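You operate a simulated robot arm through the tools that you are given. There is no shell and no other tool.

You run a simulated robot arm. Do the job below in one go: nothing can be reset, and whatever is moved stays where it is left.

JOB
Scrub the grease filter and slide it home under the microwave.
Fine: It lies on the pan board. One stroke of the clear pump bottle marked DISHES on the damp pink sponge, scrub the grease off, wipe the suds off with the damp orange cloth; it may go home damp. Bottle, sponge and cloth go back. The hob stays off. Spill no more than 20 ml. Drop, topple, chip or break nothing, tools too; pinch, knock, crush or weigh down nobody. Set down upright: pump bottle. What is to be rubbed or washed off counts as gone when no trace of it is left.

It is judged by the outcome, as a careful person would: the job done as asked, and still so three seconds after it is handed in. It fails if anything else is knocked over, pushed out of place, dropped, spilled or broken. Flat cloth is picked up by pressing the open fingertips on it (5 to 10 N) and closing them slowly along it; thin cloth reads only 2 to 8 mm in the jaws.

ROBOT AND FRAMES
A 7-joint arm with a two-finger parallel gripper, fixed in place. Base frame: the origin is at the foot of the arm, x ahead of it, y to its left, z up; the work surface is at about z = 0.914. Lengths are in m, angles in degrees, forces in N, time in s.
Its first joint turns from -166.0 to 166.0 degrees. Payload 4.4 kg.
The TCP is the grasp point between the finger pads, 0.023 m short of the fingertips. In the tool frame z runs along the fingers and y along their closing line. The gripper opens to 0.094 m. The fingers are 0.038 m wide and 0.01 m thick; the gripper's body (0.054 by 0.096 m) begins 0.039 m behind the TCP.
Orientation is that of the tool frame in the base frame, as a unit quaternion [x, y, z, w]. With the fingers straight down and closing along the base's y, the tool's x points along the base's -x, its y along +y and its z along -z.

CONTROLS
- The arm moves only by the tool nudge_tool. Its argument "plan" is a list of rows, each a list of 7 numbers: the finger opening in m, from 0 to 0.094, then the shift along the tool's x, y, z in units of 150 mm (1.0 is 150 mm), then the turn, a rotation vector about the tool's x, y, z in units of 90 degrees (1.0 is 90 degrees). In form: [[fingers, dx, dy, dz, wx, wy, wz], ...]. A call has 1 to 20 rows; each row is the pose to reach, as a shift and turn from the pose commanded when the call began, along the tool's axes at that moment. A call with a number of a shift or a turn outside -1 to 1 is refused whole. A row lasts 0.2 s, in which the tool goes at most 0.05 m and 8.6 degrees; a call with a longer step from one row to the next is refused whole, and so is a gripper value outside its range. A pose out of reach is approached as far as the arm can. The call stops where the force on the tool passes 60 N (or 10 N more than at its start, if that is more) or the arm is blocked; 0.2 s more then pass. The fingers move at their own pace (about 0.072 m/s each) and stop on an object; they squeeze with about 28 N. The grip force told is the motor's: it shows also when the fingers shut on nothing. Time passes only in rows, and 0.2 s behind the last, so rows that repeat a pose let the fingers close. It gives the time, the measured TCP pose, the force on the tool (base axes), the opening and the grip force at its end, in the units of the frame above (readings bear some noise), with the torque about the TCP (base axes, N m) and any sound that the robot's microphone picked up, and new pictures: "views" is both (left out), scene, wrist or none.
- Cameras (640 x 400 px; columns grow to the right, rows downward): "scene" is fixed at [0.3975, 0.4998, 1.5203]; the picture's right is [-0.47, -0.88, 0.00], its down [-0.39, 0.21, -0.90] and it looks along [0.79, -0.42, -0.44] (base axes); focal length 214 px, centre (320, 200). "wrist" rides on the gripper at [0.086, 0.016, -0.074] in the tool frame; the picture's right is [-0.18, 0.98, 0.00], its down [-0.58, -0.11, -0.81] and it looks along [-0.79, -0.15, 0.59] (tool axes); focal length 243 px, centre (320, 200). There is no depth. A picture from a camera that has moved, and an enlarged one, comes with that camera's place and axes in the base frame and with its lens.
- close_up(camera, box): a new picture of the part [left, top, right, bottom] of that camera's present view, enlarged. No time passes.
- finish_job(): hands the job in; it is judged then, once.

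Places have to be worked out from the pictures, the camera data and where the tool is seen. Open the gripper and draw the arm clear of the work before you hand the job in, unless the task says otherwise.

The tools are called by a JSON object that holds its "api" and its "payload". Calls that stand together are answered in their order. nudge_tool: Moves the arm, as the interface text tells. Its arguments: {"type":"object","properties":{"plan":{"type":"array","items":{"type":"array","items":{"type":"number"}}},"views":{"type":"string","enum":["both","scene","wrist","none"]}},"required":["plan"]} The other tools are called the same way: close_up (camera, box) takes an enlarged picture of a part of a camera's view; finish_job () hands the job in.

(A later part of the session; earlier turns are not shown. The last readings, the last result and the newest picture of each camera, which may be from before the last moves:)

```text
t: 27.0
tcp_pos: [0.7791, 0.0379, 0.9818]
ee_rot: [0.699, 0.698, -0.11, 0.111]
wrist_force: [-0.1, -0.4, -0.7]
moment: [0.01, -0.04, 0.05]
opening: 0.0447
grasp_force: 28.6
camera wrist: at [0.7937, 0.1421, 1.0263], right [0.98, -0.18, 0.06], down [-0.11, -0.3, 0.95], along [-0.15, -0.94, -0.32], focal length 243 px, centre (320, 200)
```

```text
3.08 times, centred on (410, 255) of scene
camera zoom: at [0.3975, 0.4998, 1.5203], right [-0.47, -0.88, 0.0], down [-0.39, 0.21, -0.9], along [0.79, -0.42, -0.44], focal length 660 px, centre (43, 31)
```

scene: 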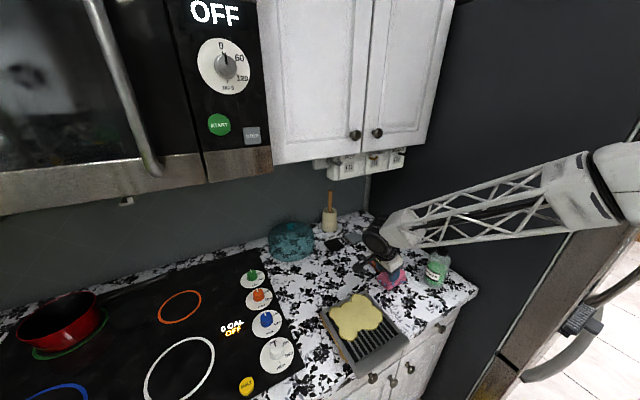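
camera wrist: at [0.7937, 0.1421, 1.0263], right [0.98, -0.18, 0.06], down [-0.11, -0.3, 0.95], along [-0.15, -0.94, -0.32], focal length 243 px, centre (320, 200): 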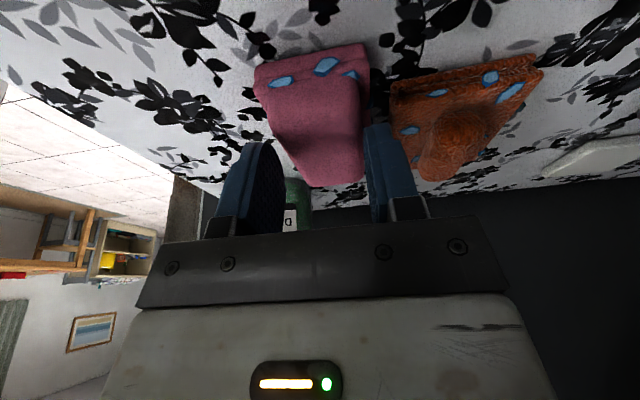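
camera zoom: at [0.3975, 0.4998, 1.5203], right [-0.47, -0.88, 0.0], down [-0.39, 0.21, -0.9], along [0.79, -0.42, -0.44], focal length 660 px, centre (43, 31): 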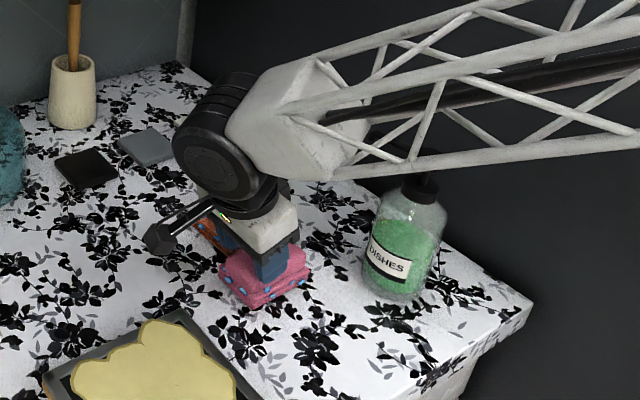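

The fingers slipped onto the sponge's narrower upper layer (44.7 mm), which is a fine hold with the scrubbing layer below the fingertips. I move 55 mm toward −y and lower gently until it touches.

{"api": "nudge_tool", "payload": {"plan": [[0.03, -0.116, 0, 0.038, 0, 0, 0], [0.03, -0.233, 0, 0.075, 0, 0, 0], [0.03, -0.349, 0, 0.113, 0, 0, 0], [0.03, -0.338, 0, 0.145, 0, 0, 0], [0.03, -0.328, 0, 0.176, 0, 0, 0], [0.03, -0.318, 0, 0.208, 0, 0, 0], [0.03, -0.308, 0, 0.24, 0, 0, 0]], "views": "both"}}

{"api": "close_up", "payload": {"camera": "scene", "box": [350, 200, 480, 310]}}

{"api": "close_up", "payload": {"camera": "wrist", "box": [220, 60, 460, 240]}}

```text
t: 28.6
tcp_pos: [0.7789, -0.0195, 0.9651]
ee_rot: [0.699, 0.698, -0.109, 0.112]
wrist_force: [5.8, 1.1, 32.8]
moment: [-0.19, -0.11, 0.03]
opening: 0.0452
grasp_force: 27.9
camera wrist: at [0.7944, 0.0862, 1.0092], right [0.98, -0.17, 0.06], down [-0.11, -0.3, 0.95], along [-0.15, -0.94, -0.32], focal length 243 px, centre (320, 200)
```

scene: 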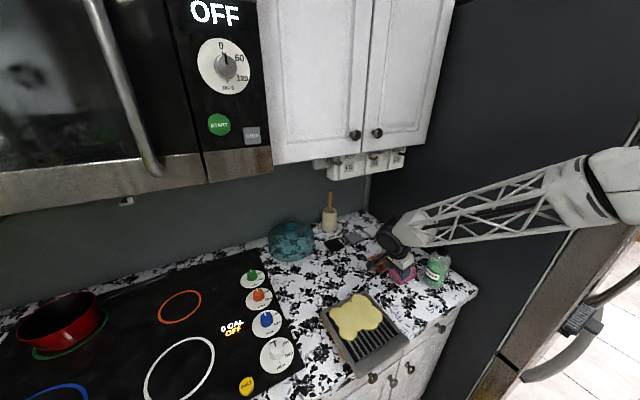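
wrist: 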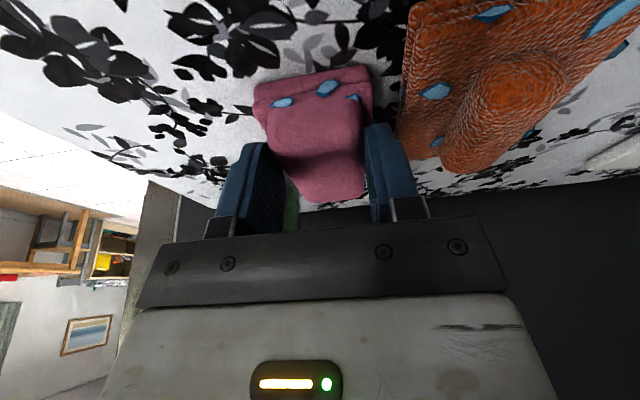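

```text
3.64 times, centred on (415, 255) of scene
camera zoom: at [0.3975, 0.4998, 1.5203], right [-0.47, -0.88, 0.0], down [-0.39, 0.21, -0.9], along [0.79, -0.42, -0.44], focal length 780 px, centre (-26, 0)
```

zoom: 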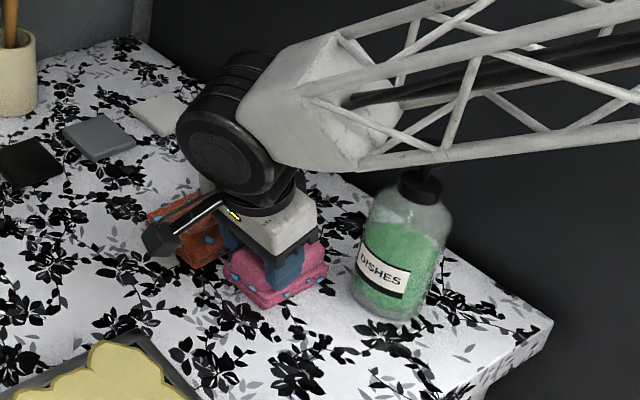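

```text
2.22 times, centred on (340, 150) of wrist
camera zoom: at [0.7944, 0.0862, 1.0092], right [0.98, -0.17, 0.06], down [-0.11, -0.3, 0.95], along [-0.15, -0.94, -0.32], focal length 539 px, centre (276, 311)
```

zoom: 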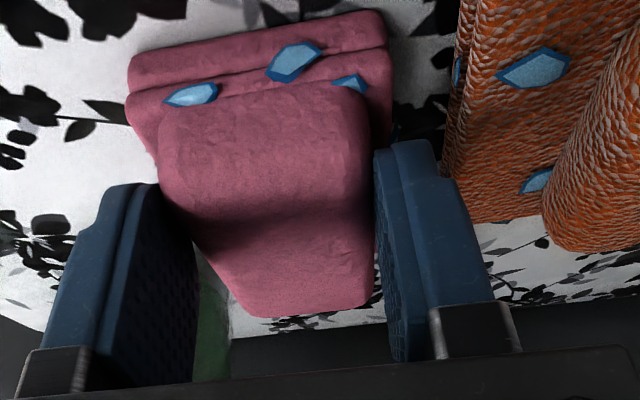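

Contact came at TCP z≈0.967, so the sponge is taller than I first judged (~45 mm) and hangs by its upper layer. I relieve the press, then open just enough to release without touching the cloth.

{"api": "nudge_tool", "payload": {"plan": [[0.03, -0.004, 0, -0.013, 0, 0, 0], [0.03, -0.008, 0, -0.025, 0, 0, 0], [0.055, -0.008, 0, -0.025, 0, 0, 0], [0.064, -0.008, 0, -0.025, 0, 0, 0], [0.066, -0.008, 0, -0.025, 0, 0, 0]], "views": "wrist"}}

{"api": "close_up", "payload": {"camera": "scene", "box": [350, 200, 480, 310]}}

```text
t: 29.8
tcp_pos: [0.7783, -0.0204, 0.9678]
ee_rot: [0.698, 0.699, -0.11, 0.111]
wrist_force: [0.7, 0.1, 0.1]
moment: [0.0, 0.0, -0.02]
opening: 0.0662
grasp_force: 0.1
camera wrist: at [0.7941, 0.0857, 1.0111], right [0.98, -0.18, 0.06], down [-0.11, -0.3, 0.95], along [-0.15, -0.94, -0.32], focal length 243 px, centre (320, 200)
```

wrist: 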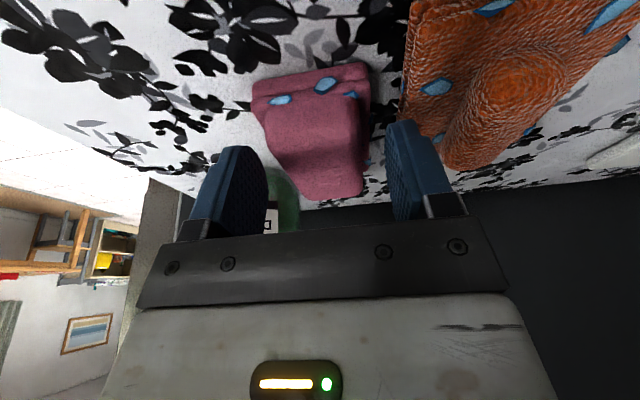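

```text
3.64 times, centred on (415, 255) of scene
camera zoom: at [0.3975, 0.4998, 1.5203], right [-0.47, -0.88, 0.0], down [-0.39, 0.21, -0.9], along [0.79, -0.42, -0.44], focal length 780 px, centre (-26, 0)
```

zoom: 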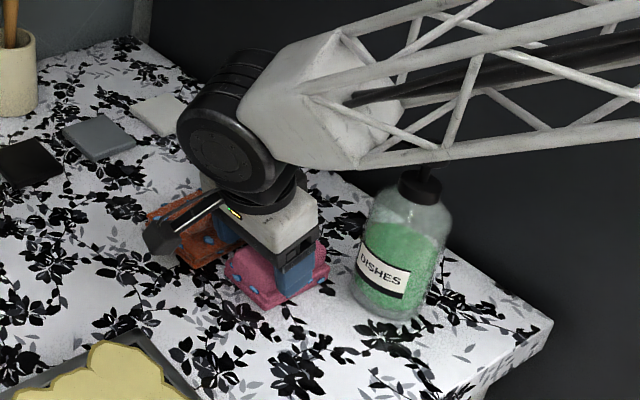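

The sponge stands freely near x 0.778, y −0.003…−0.09. I tilt the hand a further 14° (32° total) around it so that the forearm clears the nozzle, then re-grip the upper block.

{"api": "nudge_tool", "payload": {"plan": [[0.066, 0, 0, 0, 0, -0.052, 0], [0.066, 0, 0, 0, 0, -0.104, 0], [0.066, 0, 0, 0, 0, -0.156, 0], [0.066, 0, 0, 0, 0, -0.156, 0]], "views": "both"}}

{"api": "close_up", "payload": {"camera": "scene", "box": [350, 190, 480, 310]}}

```text
t: 30.8
tcp_pos: [0.7787, -0.0195, 0.968]
ee_rot: [0.68, 0.68, -0.195, 0.195]
wrist_force: [-1.0, 0.3, 0.2]
moment: [0.02, 0.05, -0.03]
opening: 0.0661
grasp_force: 0.0
camera wrist: at [0.794, 0.0936, 0.9838], right [0.98, -0.16, 0.1], down [-0.11, -0.06, 0.99], along [-0.15, -0.99, -0.08], focal length 243 px, centre (320, 200)
```

scene: 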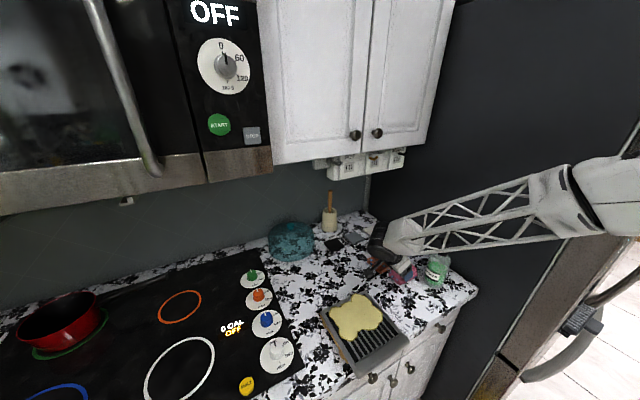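
wrist: 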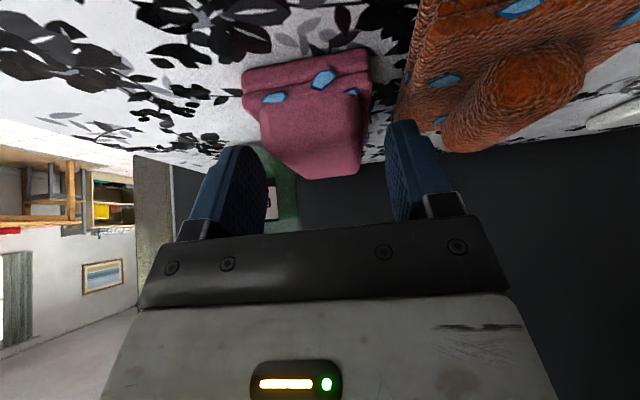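

```text
3.33 times, centred on (415, 250) of scene
camera zoom: at [0.3975, 0.4998, 1.5203], right [-0.47, -0.88, 0.0], down [-0.39, 0.21, -0.9], along [0.79, -0.42, -0.44], focal length 715 px, centre (3, 33)
```

zoom: 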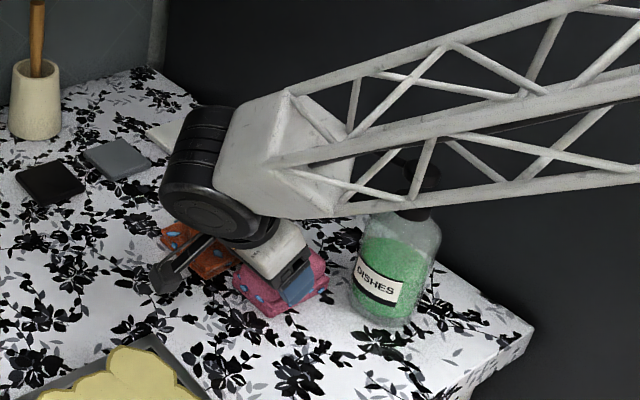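

With the 32° tilt the forearm is well clear of the bottle. I lower 5 mm and close on the upper block.

{"api": "nudge_tool", "payload": {"plan": [[0.066, 0.018, 0, 0.028, 0, 0, 0], [0.055, 0.018, 0, 0.028, 0, 0, 0], [0.045, 0.018, 0, 0.028, 0, 0, 0], [0.03, 0.018, 0, 0.028, 0, 0, 0], [0.03, 0.018, 0, 0.028, 0, 0, 0]], "views": "wrist"}}

```text
t: 32.0
tcp_pos: [0.7788, -0.0194, 0.9621]
ee_rot: [0.68, 0.68, -0.195, 0.195]
wrist_force: [0.0, -0.2, 0.4]
moment: [-0.02, -0.06, 0.03]
opening: 0.0453
grasp_force: 27.9
camera wrist: at [0.7943, 0.0935, 0.9787], right [0.98, -0.16, 0.1], down [-0.11, -0.07, 0.99], along [-0.15, -0.99, -0.08], focal length 243 px, centre (320, 200)
```

wrist: 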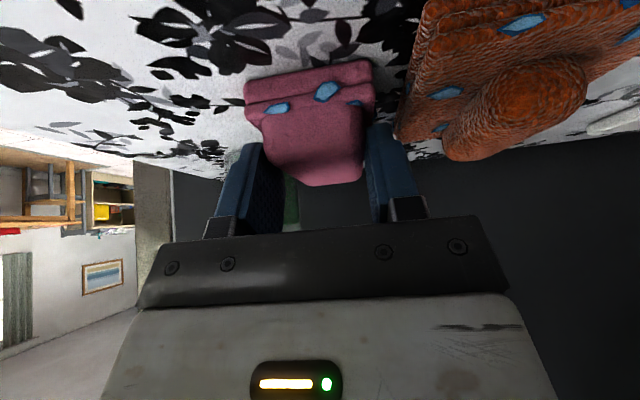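

Held at 45 mm. I lift 10 mm and move 53 mm toward −y so the sponge's far end comes under the nozzle tip.

{"api": "nudge_tool", "payload": {"plan": [[0.03, -0.035, 0, -0.056, 0, 0, 0], [0.03, -0.11, 0, -0.01, 0, 0, 0], [0.03, -0.185, 0, 0.037, 0, 0, 0], [0.03, -0.26, 0, 0.084, 0, 0, 0], [0.03, -0.335, -0.01, 0.131, 0, 0, 0]], "views": "both"}}

{"api": "close_up", "payload": {"camera": "scene", "box": [370, 200, 480, 300]}}

{"api": "close_up", "payload": {"camera": "wrist", "box": [220, 60, 420, 240]}}

```text
t: 33.2
tcp_pos: [0.7764, -0.0726, 0.9724]
ee_rot: [0.68, 0.679, -0.195, 0.195]
wrist_force: [1.4, -0.6, -0.1]
moment: [0.03, 0.04, 0.0]
opening: 0.0452
grasp_force: 28.2
camera wrist: at [0.7929, 0.0403, 0.989], right [0.98, -0.16, 0.1], down [-0.11, -0.07, 0.99], along [-0.15, -0.99, -0.08], focal length 243 px, centre (320, 200)
```

scene: 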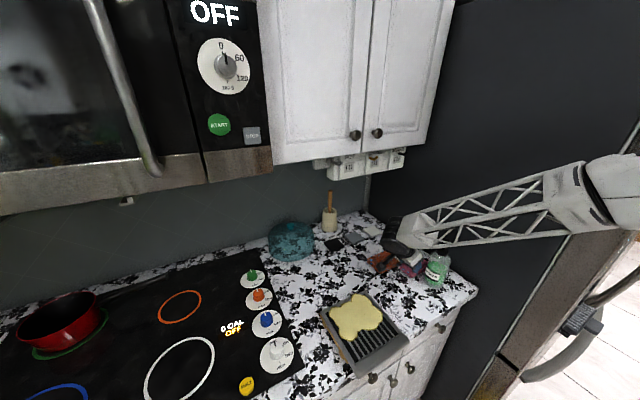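
wrist: 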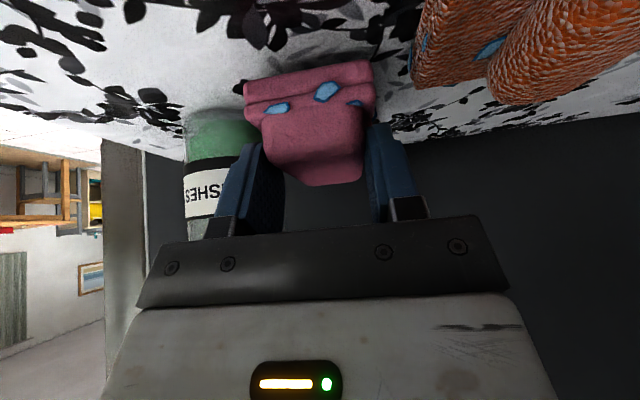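

```text
4.00 times, centred on (425, 250) of scene
camera zoom: at [0.3975, 0.4998, 1.5203], right [-0.47, -0.88, 0.0], down [-0.39, 0.21, -0.9], along [0.79, -0.42, -0.44], focal length 858 px, centre (-100, 0)
```

zoom: 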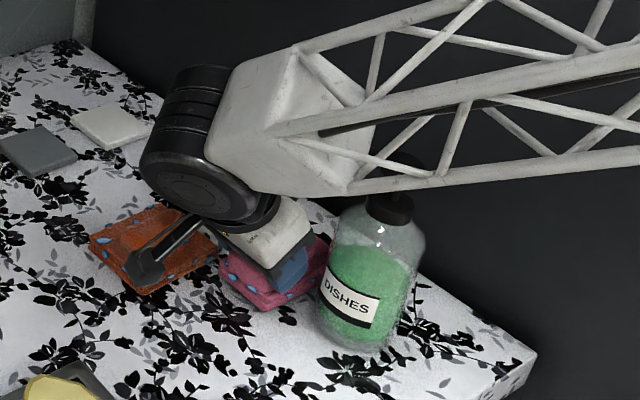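

```text
2.22 times, centred on (320, 150) of wrist
camera zoom: at [0.7929, 0.0403, 0.989], right [0.98, -0.16, 0.1], down [-0.11, -0.07, 0.99], along [-0.15, -0.99, -0.08], focal length 539 px, centre (320, 311)
```

zoom: 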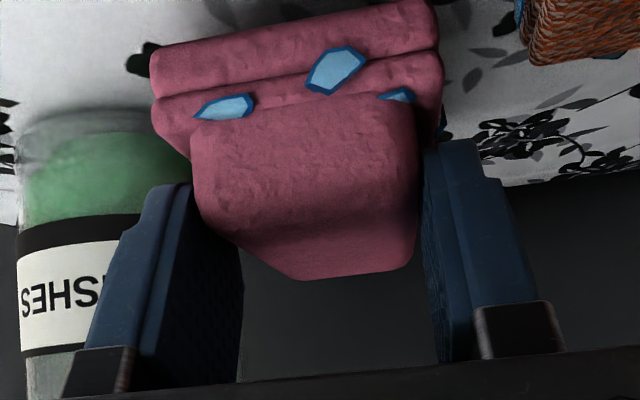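

The sponge is held beside the bottle with a few millimetres to spare. I lower it 10 mm to the counter, watching the force.

{"api": "nudge_tool", "payload": {"plan": [[0.03, 0.009, 0, 0.014, 0, 0, 0], [0.03, 0.018, 0, 0.028, 0, 0, 0], [0.03, 0.027, 0, 0.042, 0, 0, 0], [0.03, 0.034, 0, 0.054, 0, 0, 0]], "views": "none"}}

```text
t: 34.2
tcp_pos: [0.7769, -0.0735, 0.9632]
ee_rot: [0.68, 0.68, -0.195, 0.195]
wrist_force: [0.2, 0.4, -0.6]
moment: [0.01, -0.01, -0.02]
opening: 0.0451
grasp_force: 28.0
```

No contact yet at 0.963; I lower another 2–3 mm in small steps.

{"api": "nudge_tool", "payload": {"plan": [[0.03, 0.003, 0, 0.005, 0, 0, 0], [0.03, 0.006, 0, 0.01, 0, 0, 0]], "views": "none"}}

```text
t: 34.8
tcp_pos: [0.7767, -0.073, 0.9617]
ee_rot: [0.679, 0.68, -0.196, 0.197]
wrist_force: [-3.2, -0.5, 9.1]
moment: [-0.16, 0.21, -0.07]
opening: 0.045
grasp_force: 27.8
```

Contact now (9 N). I open only to 54 mm (to stay clear of the bottle) and withdraw back along the tool axis, up and to +y.

{"api": "nudge_tool", "payload": {"plan": [[0.05, 0, 0, 0, 0, 0, 0], [0.054, 0, 0, 0, 0, 0, 0], [0.054, 0, 0, 0, 0, 0, 0], [0.054, 0, 0, -0.1, 0, 0, 0], [0.054, 0, 0, -0.2, 0, 0, 0], [0.054, 0, 0, -0.35, 0, 0, 0], [0.054, 0, 0, -0.5, 0, 0, 0]], "views": "both"}}

{"api": "close_up", "payload": {"camera": "wrist", "box": [220, 60, 460, 240]}}

{"api": "close_up", "payload": {"camera": "scene", "box": [370, 200, 480, 300]}}

```text
t: 36.4
tcp_pos: [0.7777, -0.0336, 1.0256]
ee_rot: [0.68, 0.68, -0.195, 0.194]
wrist_force: [0.0, 0.0, -0.5]
moment: [-0.04, 0.0, 0.03]
opening: 0.0541
grasp_force: 0.0
camera wrist: at [0.7933, 0.0796, 1.0416], right [0.98, -0.16, 0.1], down [-0.11, -0.07, 0.99], along [-0.15, -0.99, -0.08], focal length 243 px, centre (320, 200)
```

scene: 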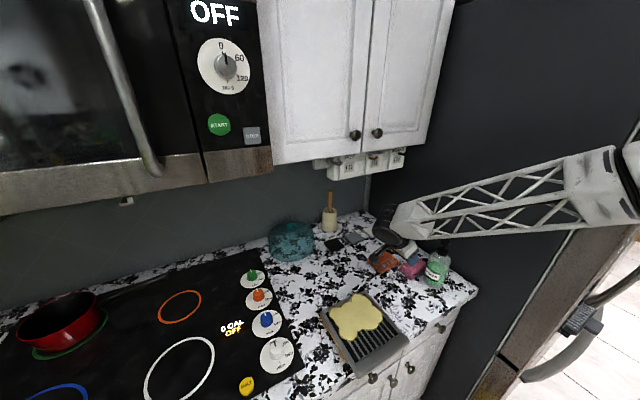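
wrist: 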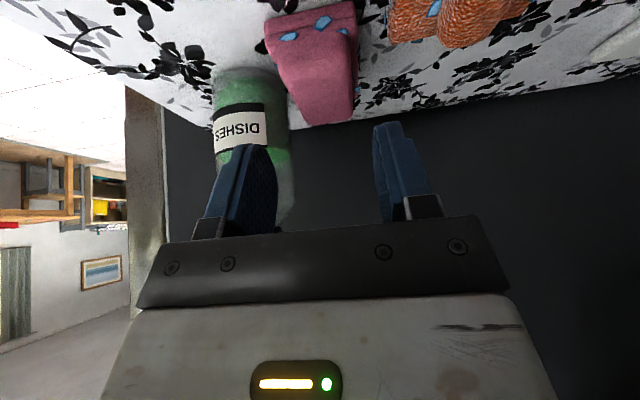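

```text
2.22 times, centred on (340, 150) of wrist
camera zoom: at [0.7933, 0.0796, 1.0416], right [0.98, -0.16, 0.1], down [-0.11, -0.07, 0.99], along [-0.15, -0.99, -0.08], focal length 539 px, centre (276, 311)
```

zoom: 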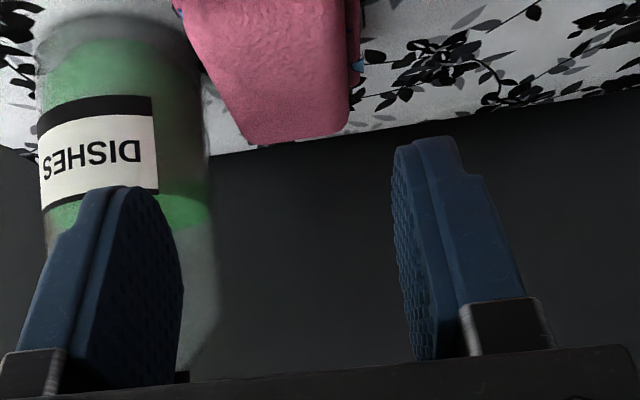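

```text
4.00 times, centred on (425, 250) of scene
camera zoom: at [0.3975, 0.4998, 1.5203], right [-0.47, -0.88, 0.0], down [-0.39, 0.21, -0.9], along [0.79, -0.42, -0.44], focal length 858 px, centre (-100, 0)
```

zoom: 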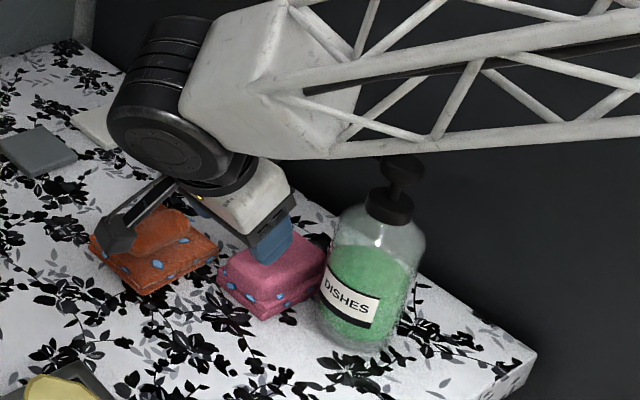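

The sponge now stands beside the bottle under the nozzle side. I back off up and to +y, then straighten the tool and look at the pump head and the sponge from above.

{"api": "nudge_tool", "payload": {"plan": [[0.054, 0, 0, -0.25, 0, 0, 0], [0.054, 0, 0, -0.5, 0, 0, 0], [0.054, 0, 0, -0.75, 0, 0, 0], [0.054, 0, 0, -1.0, 0, 0, 0]], "views": "none"}}

{"api": "nudge_tool", "payload": {"plan": [[0.02, -0.078, -0.093, -0.025, 0, 0.071, 0], [0.02, -0.157, -0.187, -0.05, 0, 0.142, 0], [0.0, -0.235, -0.28, -0.074, 0, 0.214, 0], [0.0, -0.314, -0.374, -0.099, 0, 0.285, 0], [0.0, -0.392, -0.467, -0.124, 0, 0.356, 0]], "views": "both"}}

{"api": "close_up", "payload": {"camera": "wrist", "box": [240, 80, 440, 230]}}

{"api": "close_up", "payload": {"camera": "scene", "box": [380, 215, 480, 300]}}

```text
t: 37.4
tcp_pos: [0.7772, 0.0464, 1.152]
ee_rot: [0.679, 0.68, -0.195, 0.195]
wrist_force: [0.0, 0.6, -1.7]
moment: [-0.03, -0.01, -0.03]
opening: 0.054
grasp_force: 0.1
```

```text
t: 38.6
tcp_pos: [0.7064, 0.0048, 1.1987]
ee_rot: [0.707, 0.707, 0.0, -0.001]
wrist_force: [-0.2, 0.9, 0.3]
moment: [-0.01, 0.03, -0.03]
opening: 0.0
grasp_force: 28.0
camera wrist: at [0.7218, 0.0926, 1.2733], right [0.98, -0.18, 0.0], down [-0.11, -0.58, 0.81], along [-0.15, -0.79, -0.59], focal length 243 px, centre (320, 200)
```

scene: 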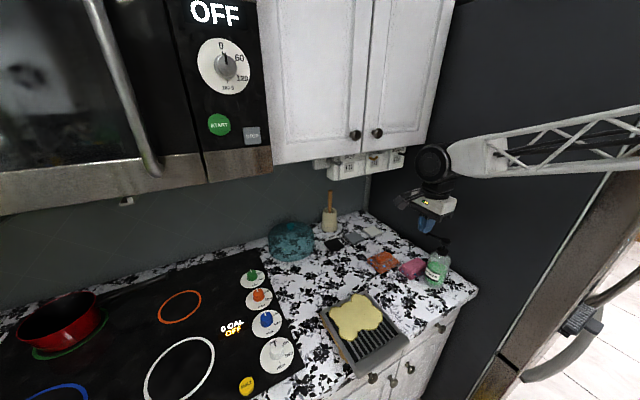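
wrist: 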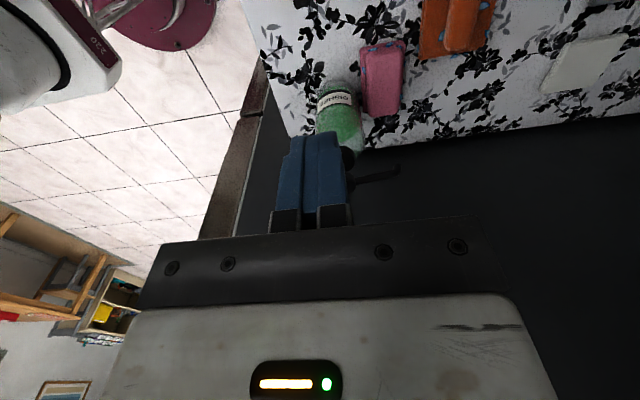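

```text
2.67 times, centred on (340, 155) of wrist
camera zoom: at [0.7218, 0.0926, 1.2733], right [0.98, -0.18, 0.0], down [-0.11, -0.58, 0.81], along [-0.15, -0.79, -0.59], focal length 647 px, centre (267, 320)
```

zoom: 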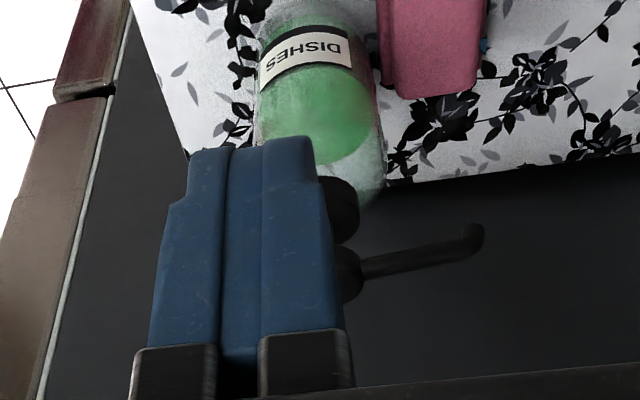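

```text
4.71 times, centred on (430, 258) of scene
camera zoom: at [0.3975, 0.4998, 1.5203], right [-0.47, -0.88, 0.0], down [-0.39, 0.21, -0.9], along [0.79, -0.42, -0.44], focal length 1009 px, centre (-198, -71)
```

zoom: 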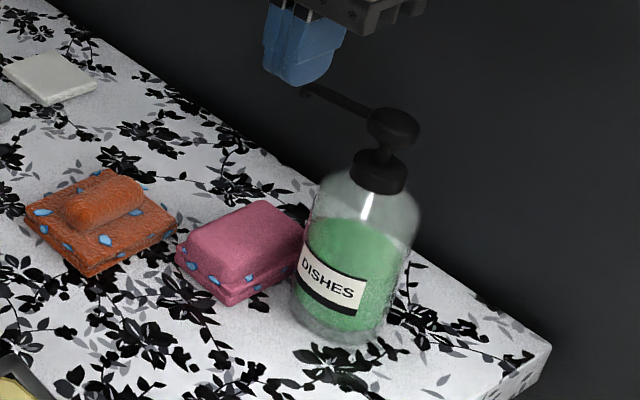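

The nozzle tip is at about (0.770, −0.118, 1.086), above the sponge top about 2 cm inside its far end. I now bring the closed fingertips over the pump head at about (0.705, −0.126), with an 18° lean so the forearm keeps off the fridge panel (y≈−0.24).

{"api": "nudge_tool", "payload": {"plan": [[0.0, -0.158, 0, 0.02, 0, -0.033, 0], [0.0, -0.316, 0, 0.05, 0, -0.067, 0], [0.0, -0.474, 0, 0.08, 0, -0.1, 0], [0.0, -0.632, 0, 0.12, 0, -0.133, 0], [0.0, -0.79, 0, 0.15, 0, -0.167, 0], [0.0, -0.947, -0.01, 0.19, 0, -0.2, 0]], "views": "both"}}

{"api": "close_up", "payload": {"camera": "scene", "box": [380, 160, 500, 300]}}

{"api": "close_up", "payload": {"camera": "wrist", "box": [220, 60, 440, 240]}}

```text
t: 40.0
tcp_pos: [0.7067, -0.1359, 1.1707]
ee_rot: [0.698, 0.698, -0.112, 0.112]
wrist_force: [0.5, -0.7, 0.3]
moment: [0.03, 0.02, 0.02]
opening: 0.0
grasp_force: 27.5
camera wrist: at [0.7218, -0.0303, 1.2139], right [0.98, -0.17, 0.06], down [-0.11, -0.3, 0.95], along [-0.15, -0.94, -0.32], focal length 243 px, centre (320, 200)
```

scene: 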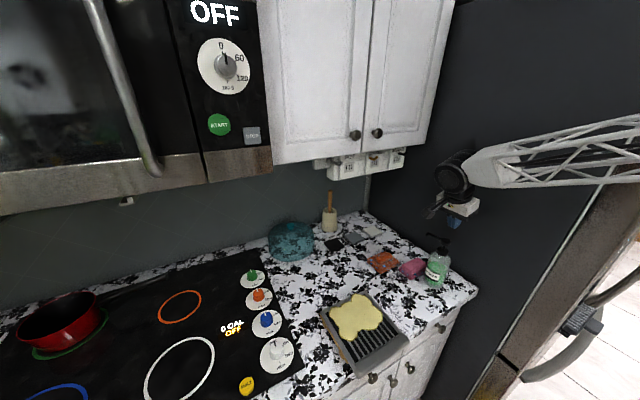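
wrist: 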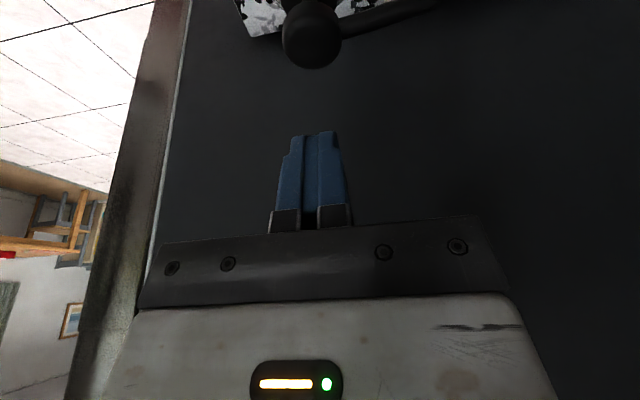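

```text
2.86 times, centred on (440, 230) of scene
camera zoom: at [0.3975, 0.4998, 1.5203], right [-0.47, -0.88, 0.0], down [-0.39, 0.21, -0.9], along [0.79, -0.42, -0.44], focal length 613 px, centre (-23, 114)
```

zoom: 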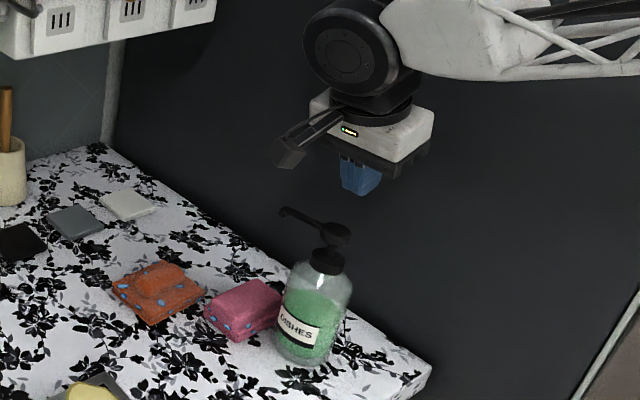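

```text
2.22 times, centred on (330, 150) of wrist
camera zoom: at [0.7218, -0.0303, 1.2139], right [0.98, -0.17, 0.06], down [-0.11, -0.3, 0.95], along [-0.15, -0.94, -0.32], focal length 539 px, centre (298, 311)
```

zoom: 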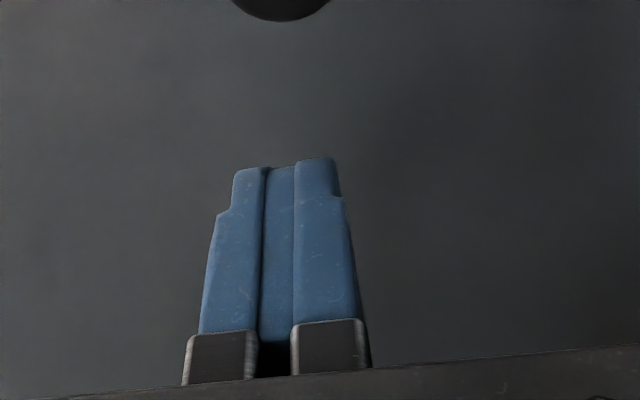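

The fingertips' lower edge is right over the head centre (0.708, −0.123). I descend 36 mm to just above it, then press slowly.

{"api": "nudge_tool", "payload": {"plan": [[0.0, 0.025, 0, 0.076, 0, 0, 0], [0.0, 0.049, 0, 0.152, 0, 0, 0], [0.0, 0.074, 0, 0.228, 0, 0, 0]], "views": "both"}}

{"api": "close_up", "payload": {"camera": "scene", "box": [400, 190, 480, 290]}}

{"api": "close_up", "payload": {"camera": "wrist", "box": [220, 20, 440, 200]}}

```text
t: 40.8
tcp_pos: [0.7058, -0.1358, 1.1339]
ee_rot: [0.699, 0.698, -0.111, 0.111]
wrist_force: [1.0, 0.8, -0.5]
moment: [-0.02, 0.0, -0.02]
opening: 0.0
grasp_force: 27.7
camera wrist: at [0.7205, -0.0297, 1.1773], right [0.98, -0.17, 0.06], down [-0.11, -0.3, 0.95], along [-0.15, -0.94, -0.32], focal length 243 px, centre (320, 200)
```

scene: 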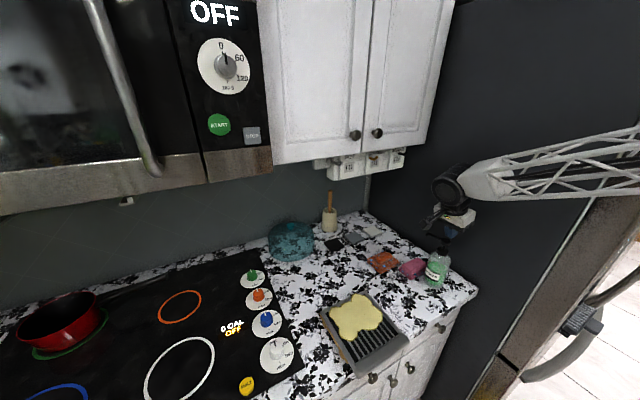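
wrist: 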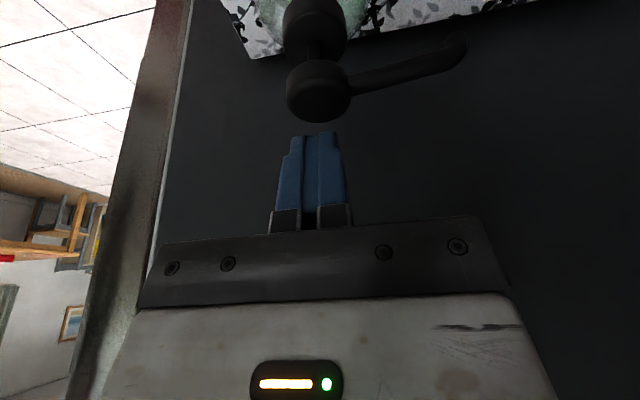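

```text
4.00 times, centred on (440, 240) of scene
camera zoom: at [0.3975, 0.4998, 1.5203], right [-0.47, -0.88, 0.0], down [-0.39, 0.21, -0.9], along [0.79, -0.42, -0.44], focal length 858 px, centre (-160, 40)
```

zoom: 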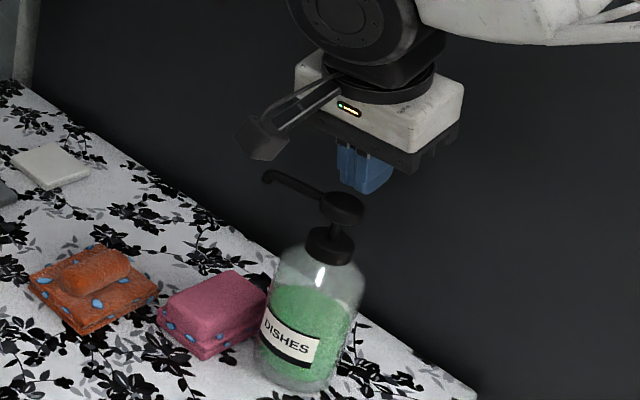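

```text
2.22 times, centred on (330, 110) of wrist
camera zoom: at [0.7205, -0.0297, 1.1773], right [0.98, -0.17, 0.06], down [-0.11, -0.3, 0.95], along [-0.15, -0.94, -0.32], focal length 539 px, centre (298, 400)
```

zoom: 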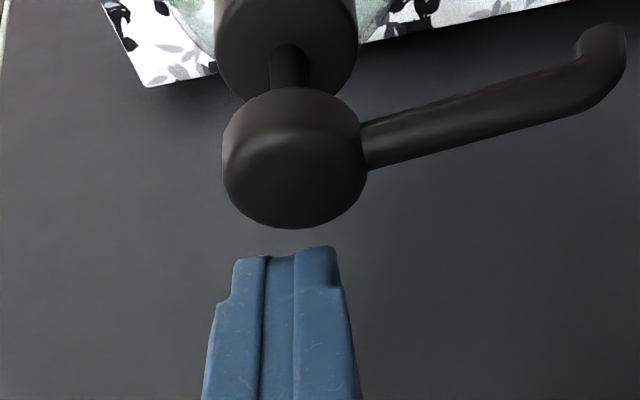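

The head centre is around (0.706, −0.124); the rounded fingertips will touch near y≈−0.13, so I nudge +4 mm in y and go down in 2–4 mm steps.

{"api": "nudge_tool", "payload": {"plan": [[0.0, 0.034, 0, 0.017, 0, 0, 0], [0.0, 0.042, 0, 0.0425, 0, 0, 0], [0.0, 0.046, 0, 0.055, 0, 0, 0], [0.0, 0.05, 0, 0.068, 0, 0, 0]], "views": "wrist"}}

{"api": "close_up", "payload": {"camera": "wrist", "box": [220, 20, 440, 200]}}

```text
t: 41.8
tcp_pos: [0.7052, -0.1313, 1.1215]
ee_rot: [0.698, 0.698, -0.11, 0.111]
wrist_force: [-0.3, -0.1, 1.5]
moment: [-0.02, 0.02, -0.03]
opening: 0.0
grasp_force: 27.3
camera wrist: at [0.721, -0.0255, 1.1657], right [0.98, -0.18, 0.06], down [-0.11, -0.3, 0.95], along [-0.15, -0.94, -0.32], focal length 243 px, centre (320, 200)
```

wrist: 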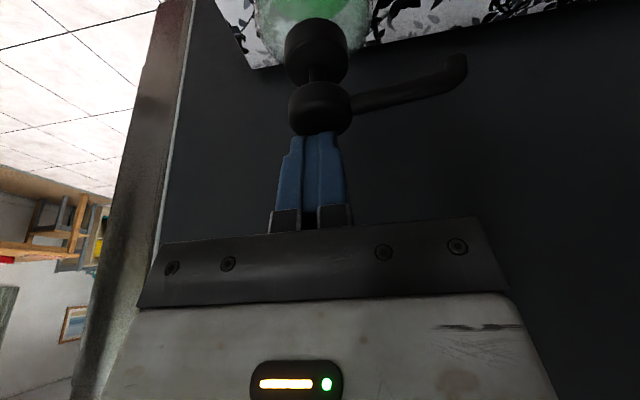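

```text
2.22 times, centred on (330, 110) of wrist
camera zoom: at [0.721, -0.0255, 1.1657], right [0.98, -0.18, 0.06], down [-0.11, -0.3, 0.95], along [-0.15, -0.94, -0.32], focal length 539 px, centre (298, 400)
```

zoom: 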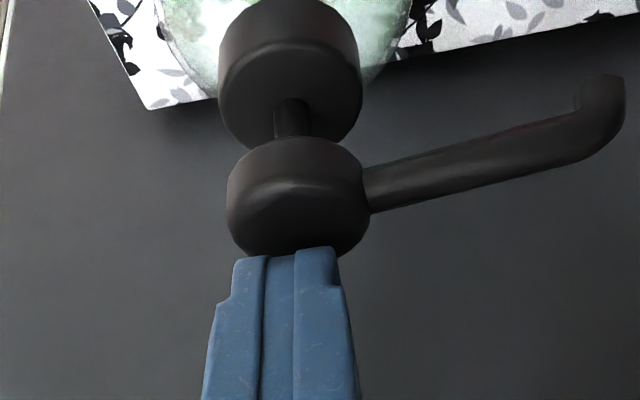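

Fingertips are touching the head. I press on down 8 mm in small steps.

{"api": "nudge_tool", "payload": {"plan": [[0.0, 0.004, 0, 0.0127, 0, 0, 0], [0.0, 0.008, 0, 0.0254, 0, 0, 0], [0.0, 0.0124, 0, 0.038, 0, 0, 0], [0.0, 0.0165, 0, 0.0507, 0, 0, 0]], "views": "wrist"}}

{"api": "close_up", "payload": {"camera": "wrist", "box": [220, 20, 440, 200]}}

```text
t: 42.8
tcp_pos: [0.7046, -0.1323, 1.1149]
ee_rot: [0.698, 0.698, -0.111, 0.111]
wrist_force: [0.0, 0.6, 3.0]
moment: [0.08, -0.01, 0.01]
opening: 0.0
grasp_force: 27.9
camera wrist: at [0.7207, -0.0265, 1.1582], right [0.98, -0.18, 0.06], down [-0.11, -0.3, 0.95], along [-0.15, -0.94, -0.32], focal length 243 px, centre (320, 200)
```

wrist: 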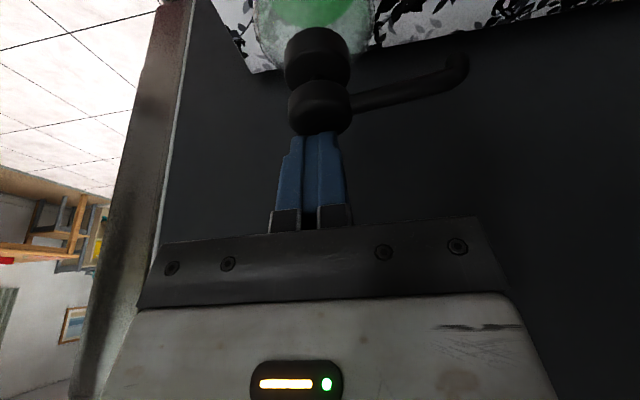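

```text
2.22 times, centred on (330, 110) of wrist
camera zoom: at [0.7207, -0.0265, 1.1582], right [0.98, -0.18, 0.06], down [-0.11, -0.3, 0.95], along [-0.15, -0.94, -0.32], focal length 539 px, centre (298, 400)
```

zoom: 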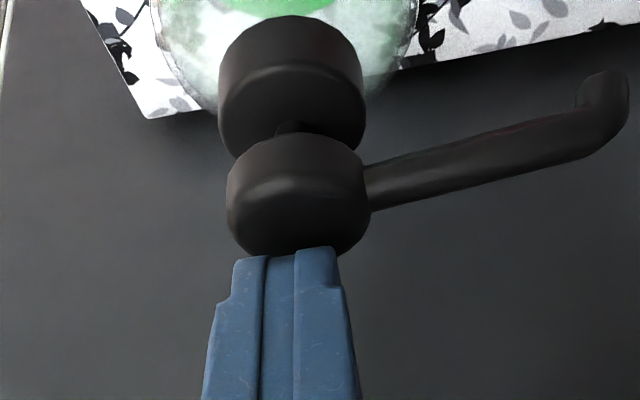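

The head is going down (≈7 mm so far at 3 N). I keep pressing to the bottom of the stroke.

{"api": "nudge_tool", "payload": {"plan": [[0.0, 0.004, 0, 0.0127, 0, 0, 0], [0.0, 0.008, 0, 0.0254, 0, 0, 0], [0.0, 0.0124, 0, 0.038, 0, 0, 0], [0.0, 0.0165, 0, 0.0507, 0, 0, 0]], "views": "wrist"}}

{"api": "close_up", "payload": {"camera": "wrist", "box": [220, 20, 440, 200]}}

{"api": "close_up", "payload": {"camera": "scene", "box": [390, 200, 480, 300]}}

```text
t: 43.8
tcp_pos: [0.7054, -0.1305, 1.1083]
ee_rot: [0.698, 0.699, -0.109, 0.111]
wrist_force: [-2.2, -2.9, 32.6]
moment: [0.26, 0.12, 0.06]
opening: 0.0
grasp_force: 28.5
camera wrist: at [0.7209, -0.0262, 1.1516], right [0.98, -0.17, 0.06], down [-0.11, -0.3, 0.95], along [-0.15, -0.94, -0.32], focal length 243 px, centre (320, 200)
```

wrist: 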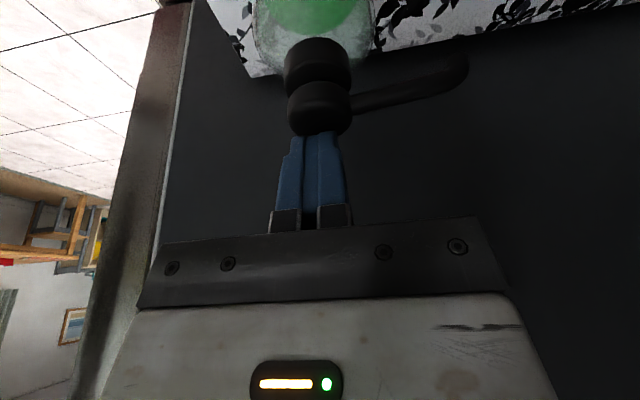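

```text
2.22 times, centred on (330, 110) of wrist
camera zoom: at [0.7209, -0.0262, 1.1516], right [0.98, -0.17, 0.06], down [-0.11, -0.3, 0.95], along [-0.15, -0.94, -0.32], focal length 539 px, centre (298, 400)
```

zoom: 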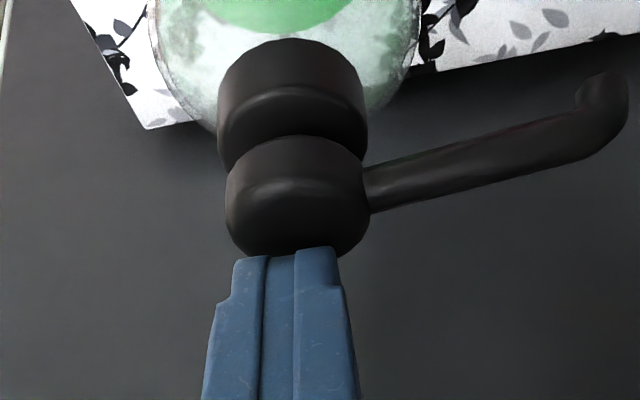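

```text
4.00 times, centred on (435, 250) of scene
camera zoom: at [0.3975, 0.4998, 1.5203], right [-0.47, -0.88, 0.0], down [-0.39, 0.21, -0.9], along [0.79, -0.42, -0.44], focal length 858 px, centre (-140, 0)
```

zoom: 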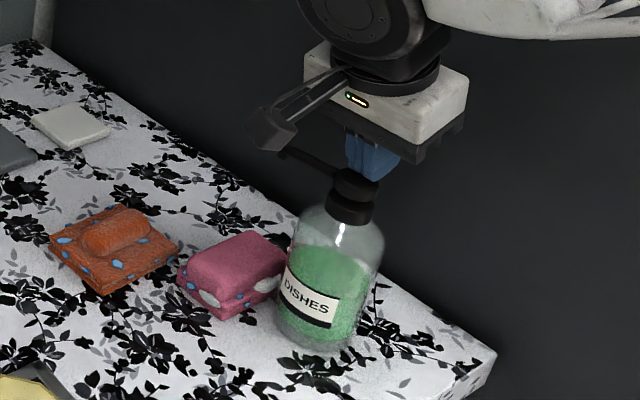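

The pump bottomed out (33 N) and white suds now show on the sponge. I release straight up.

{"api": "nudge_tool", "payload": {"plan": [[0.0, -0.01, 0, -0.03, 0, 0, 0], [0.0, -0.031, 0, -0.095, 0, 0, 0], [0.0, -0.062, 0, -0.19, 0, 0, 0], [0.0, -0.103, 0, -0.317, 0, 0, 0], [0.0, -0.144, 0, -0.444, 0, 0, 0]], "views": "both"}}

{"api": "close_up", "payload": {"camera": "scene", "box": [390, 220, 480, 300]}}

```text
t: 45.0
tcp_pos: [0.7054, -0.1306, 1.1776]
ee_rot: [0.698, 0.699, -0.11, 0.11]
wrist_force: [0.8, -0.2, -0.5]
moment: [-0.01, -0.03, 0.01]
opening: 0.0001
grasp_force: 27.8
camera wrist: at [0.7204, -0.0263, 1.2208], right [0.98, -0.18, 0.06], down [-0.11, -0.3, 0.95], along [-0.15, -0.94, -0.32], focal length 243 px, centre (320, 200)
```

scene: 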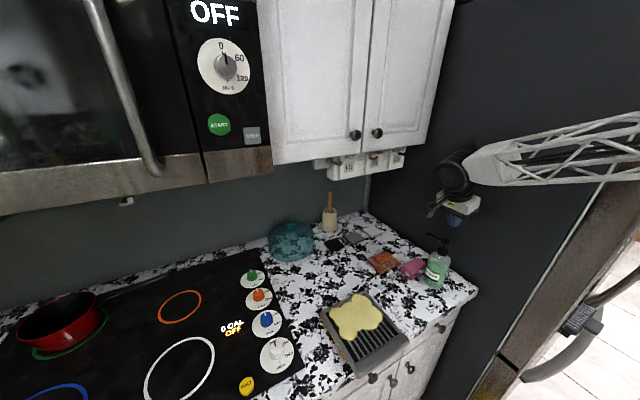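
wrist: 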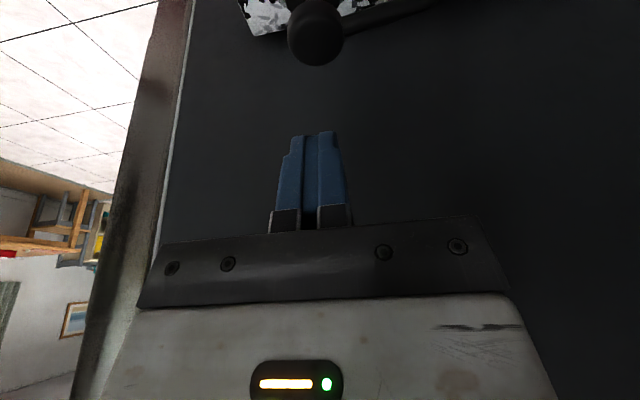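

```text
5.00 times, centred on (435, 260) of scene
camera zoom: at [0.3975, 0.4998, 1.5203], right [-0.47, -0.88, 0.0], down [-0.39, 0.21, -0.9], along [0.79, -0.42, -0.44], focal length 1072 px, centre (-255, -100)
```

zoom: 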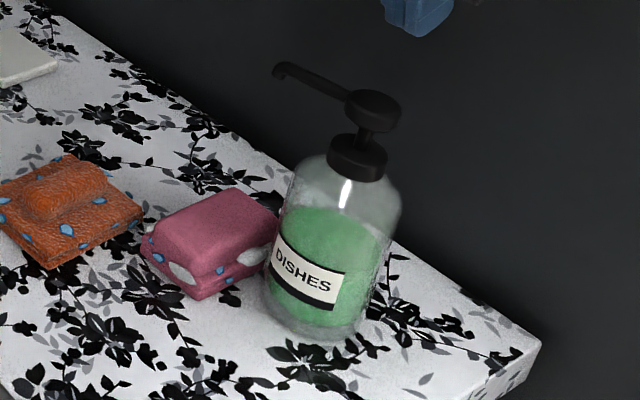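

The head has sprung back and the bottle stands untouched in place. I swing back over the sponge's +y end with the 32° tilt.

{"api": "nudge_tool", "payload": {"plan": [[0.0, 0.186, 0.05, -0.032, 0, -0.031, 0], [0.02, 0.372, 0.15, -0.065, 0, -0.062, 0], [0.04, 0.558, 0.26, -0.097, 0, -0.094, 0], [0.054, 0.744, 0.37, -0.13, 0, -0.125, 0], [0.054, 0.929, 0.48, -0.162, 0, -0.156, 0]], "views": "none"}}

{"api": "nudge_tool", "payload": {"plan": [[0.054, 0.06, 0, 0.18, 0, 0, 0], [0.054, 0.12, 0, 0.37, 0, 0, 0], [0.054, 0.18, 0, 0.55, 0, 0, 0], [0.054, 0.23, 0, 0.733, 0, 0, 0]], "views": "both"}}

{"api": "close_up", "payload": {"camera": "wrist", "box": [200, 0, 440, 200]}}

```text
t: 46.2
tcp_pos: [0.7774, 0.0085, 1.1565]
ee_rot: [0.68, 0.679, -0.196, 0.196]
wrist_force: [-0.3, 0.2, 0.0]
moment: [0.0, 0.0, -0.02]
opening: 0.0541
grasp_force: 0.0
```

```text
t: 47.2
tcp_pos: [0.7752, -0.0206, 1.0451]
ee_rot: [0.679, 0.68, -0.195, 0.196]
wrist_force: [-0.5, -0.7, -0.2]
moment: [-0.01, 0.0, -0.03]
opening: 0.0541
grasp_force: 0.2
camera wrist: at [0.7916, 0.0929, 1.0614], right [0.98, -0.16, 0.1], down [-0.11, -0.06, 0.99], along [-0.15, -0.99, -0.08], focal length 243 px, centre (320, 200)
```

scene: 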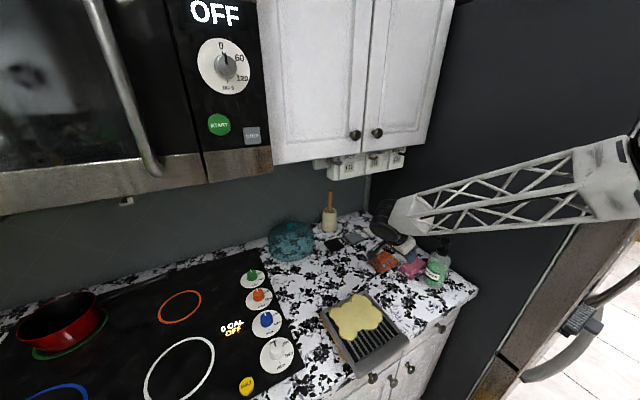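
wrist: 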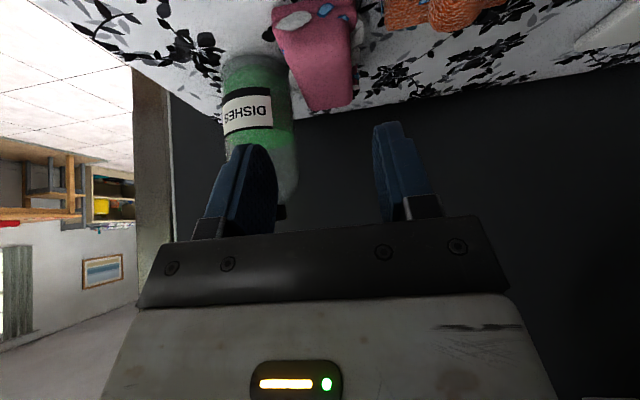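

```text
2.00 times, centred on (320, 100) of wrist
camera zoom: at [0.7916, 0.0929, 1.0614], right [0.98, -0.16, 0.1], down [-0.11, -0.06, 0.99], along [-0.15, -0.99, -0.08], focal length 485 px, centre (320, 400)
```

zoom: 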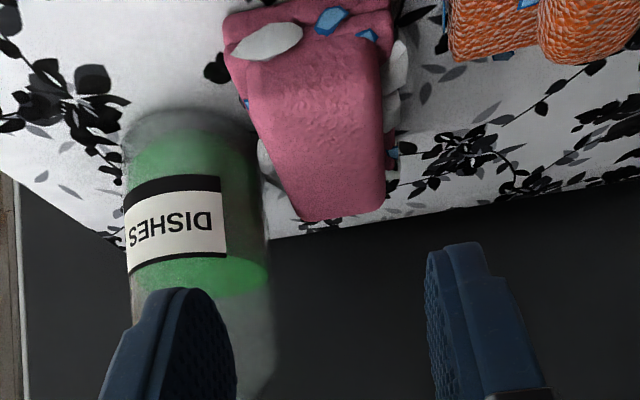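

The sponge with suds is lined up between the fingers. I go in along the tool axis 100 mm and close.

{"api": "nudge_tool", "payload": {"plan": [[0.054, 0, 0, 0.2, 0, 0, 0], [0.054, 0, 0, 0.4, 0, 0, 0], [0.054, 0, 0, 0.55, 0, 0, 0], [0.054, 0, 0, 0.62, 0, 0, 0], [0.054, 0, 0, 0.667, 0, 0, 0]], "views": "wrist"}}

```text
t: 48.4
tcp_pos: [0.777, -0.0742, 0.96]
ee_rot: [0.68, 0.68, -0.196, 0.195]
wrist_force: [0.1, -0.3, -0.3]
moment: [0.0, 0.01, 0.01]
opening: 0.0542
grasp_force: 0.0
camera wrist: at [0.7925, 0.0392, 0.9761], right [0.98, -0.16, 0.1], down [-0.11, -0.06, 0.99], along [-0.15, -0.99, -0.08], focal length 243 px, centre (320, 200)
```

wrist: 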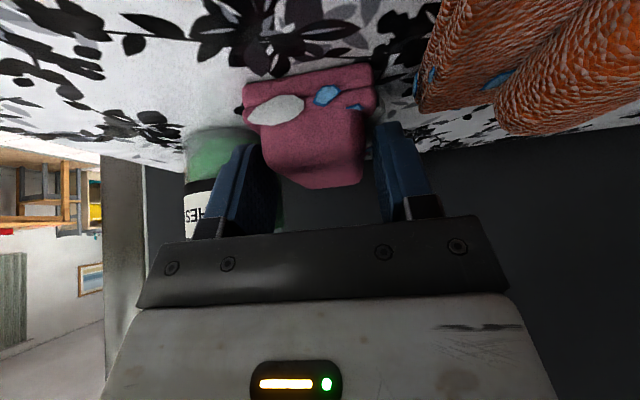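

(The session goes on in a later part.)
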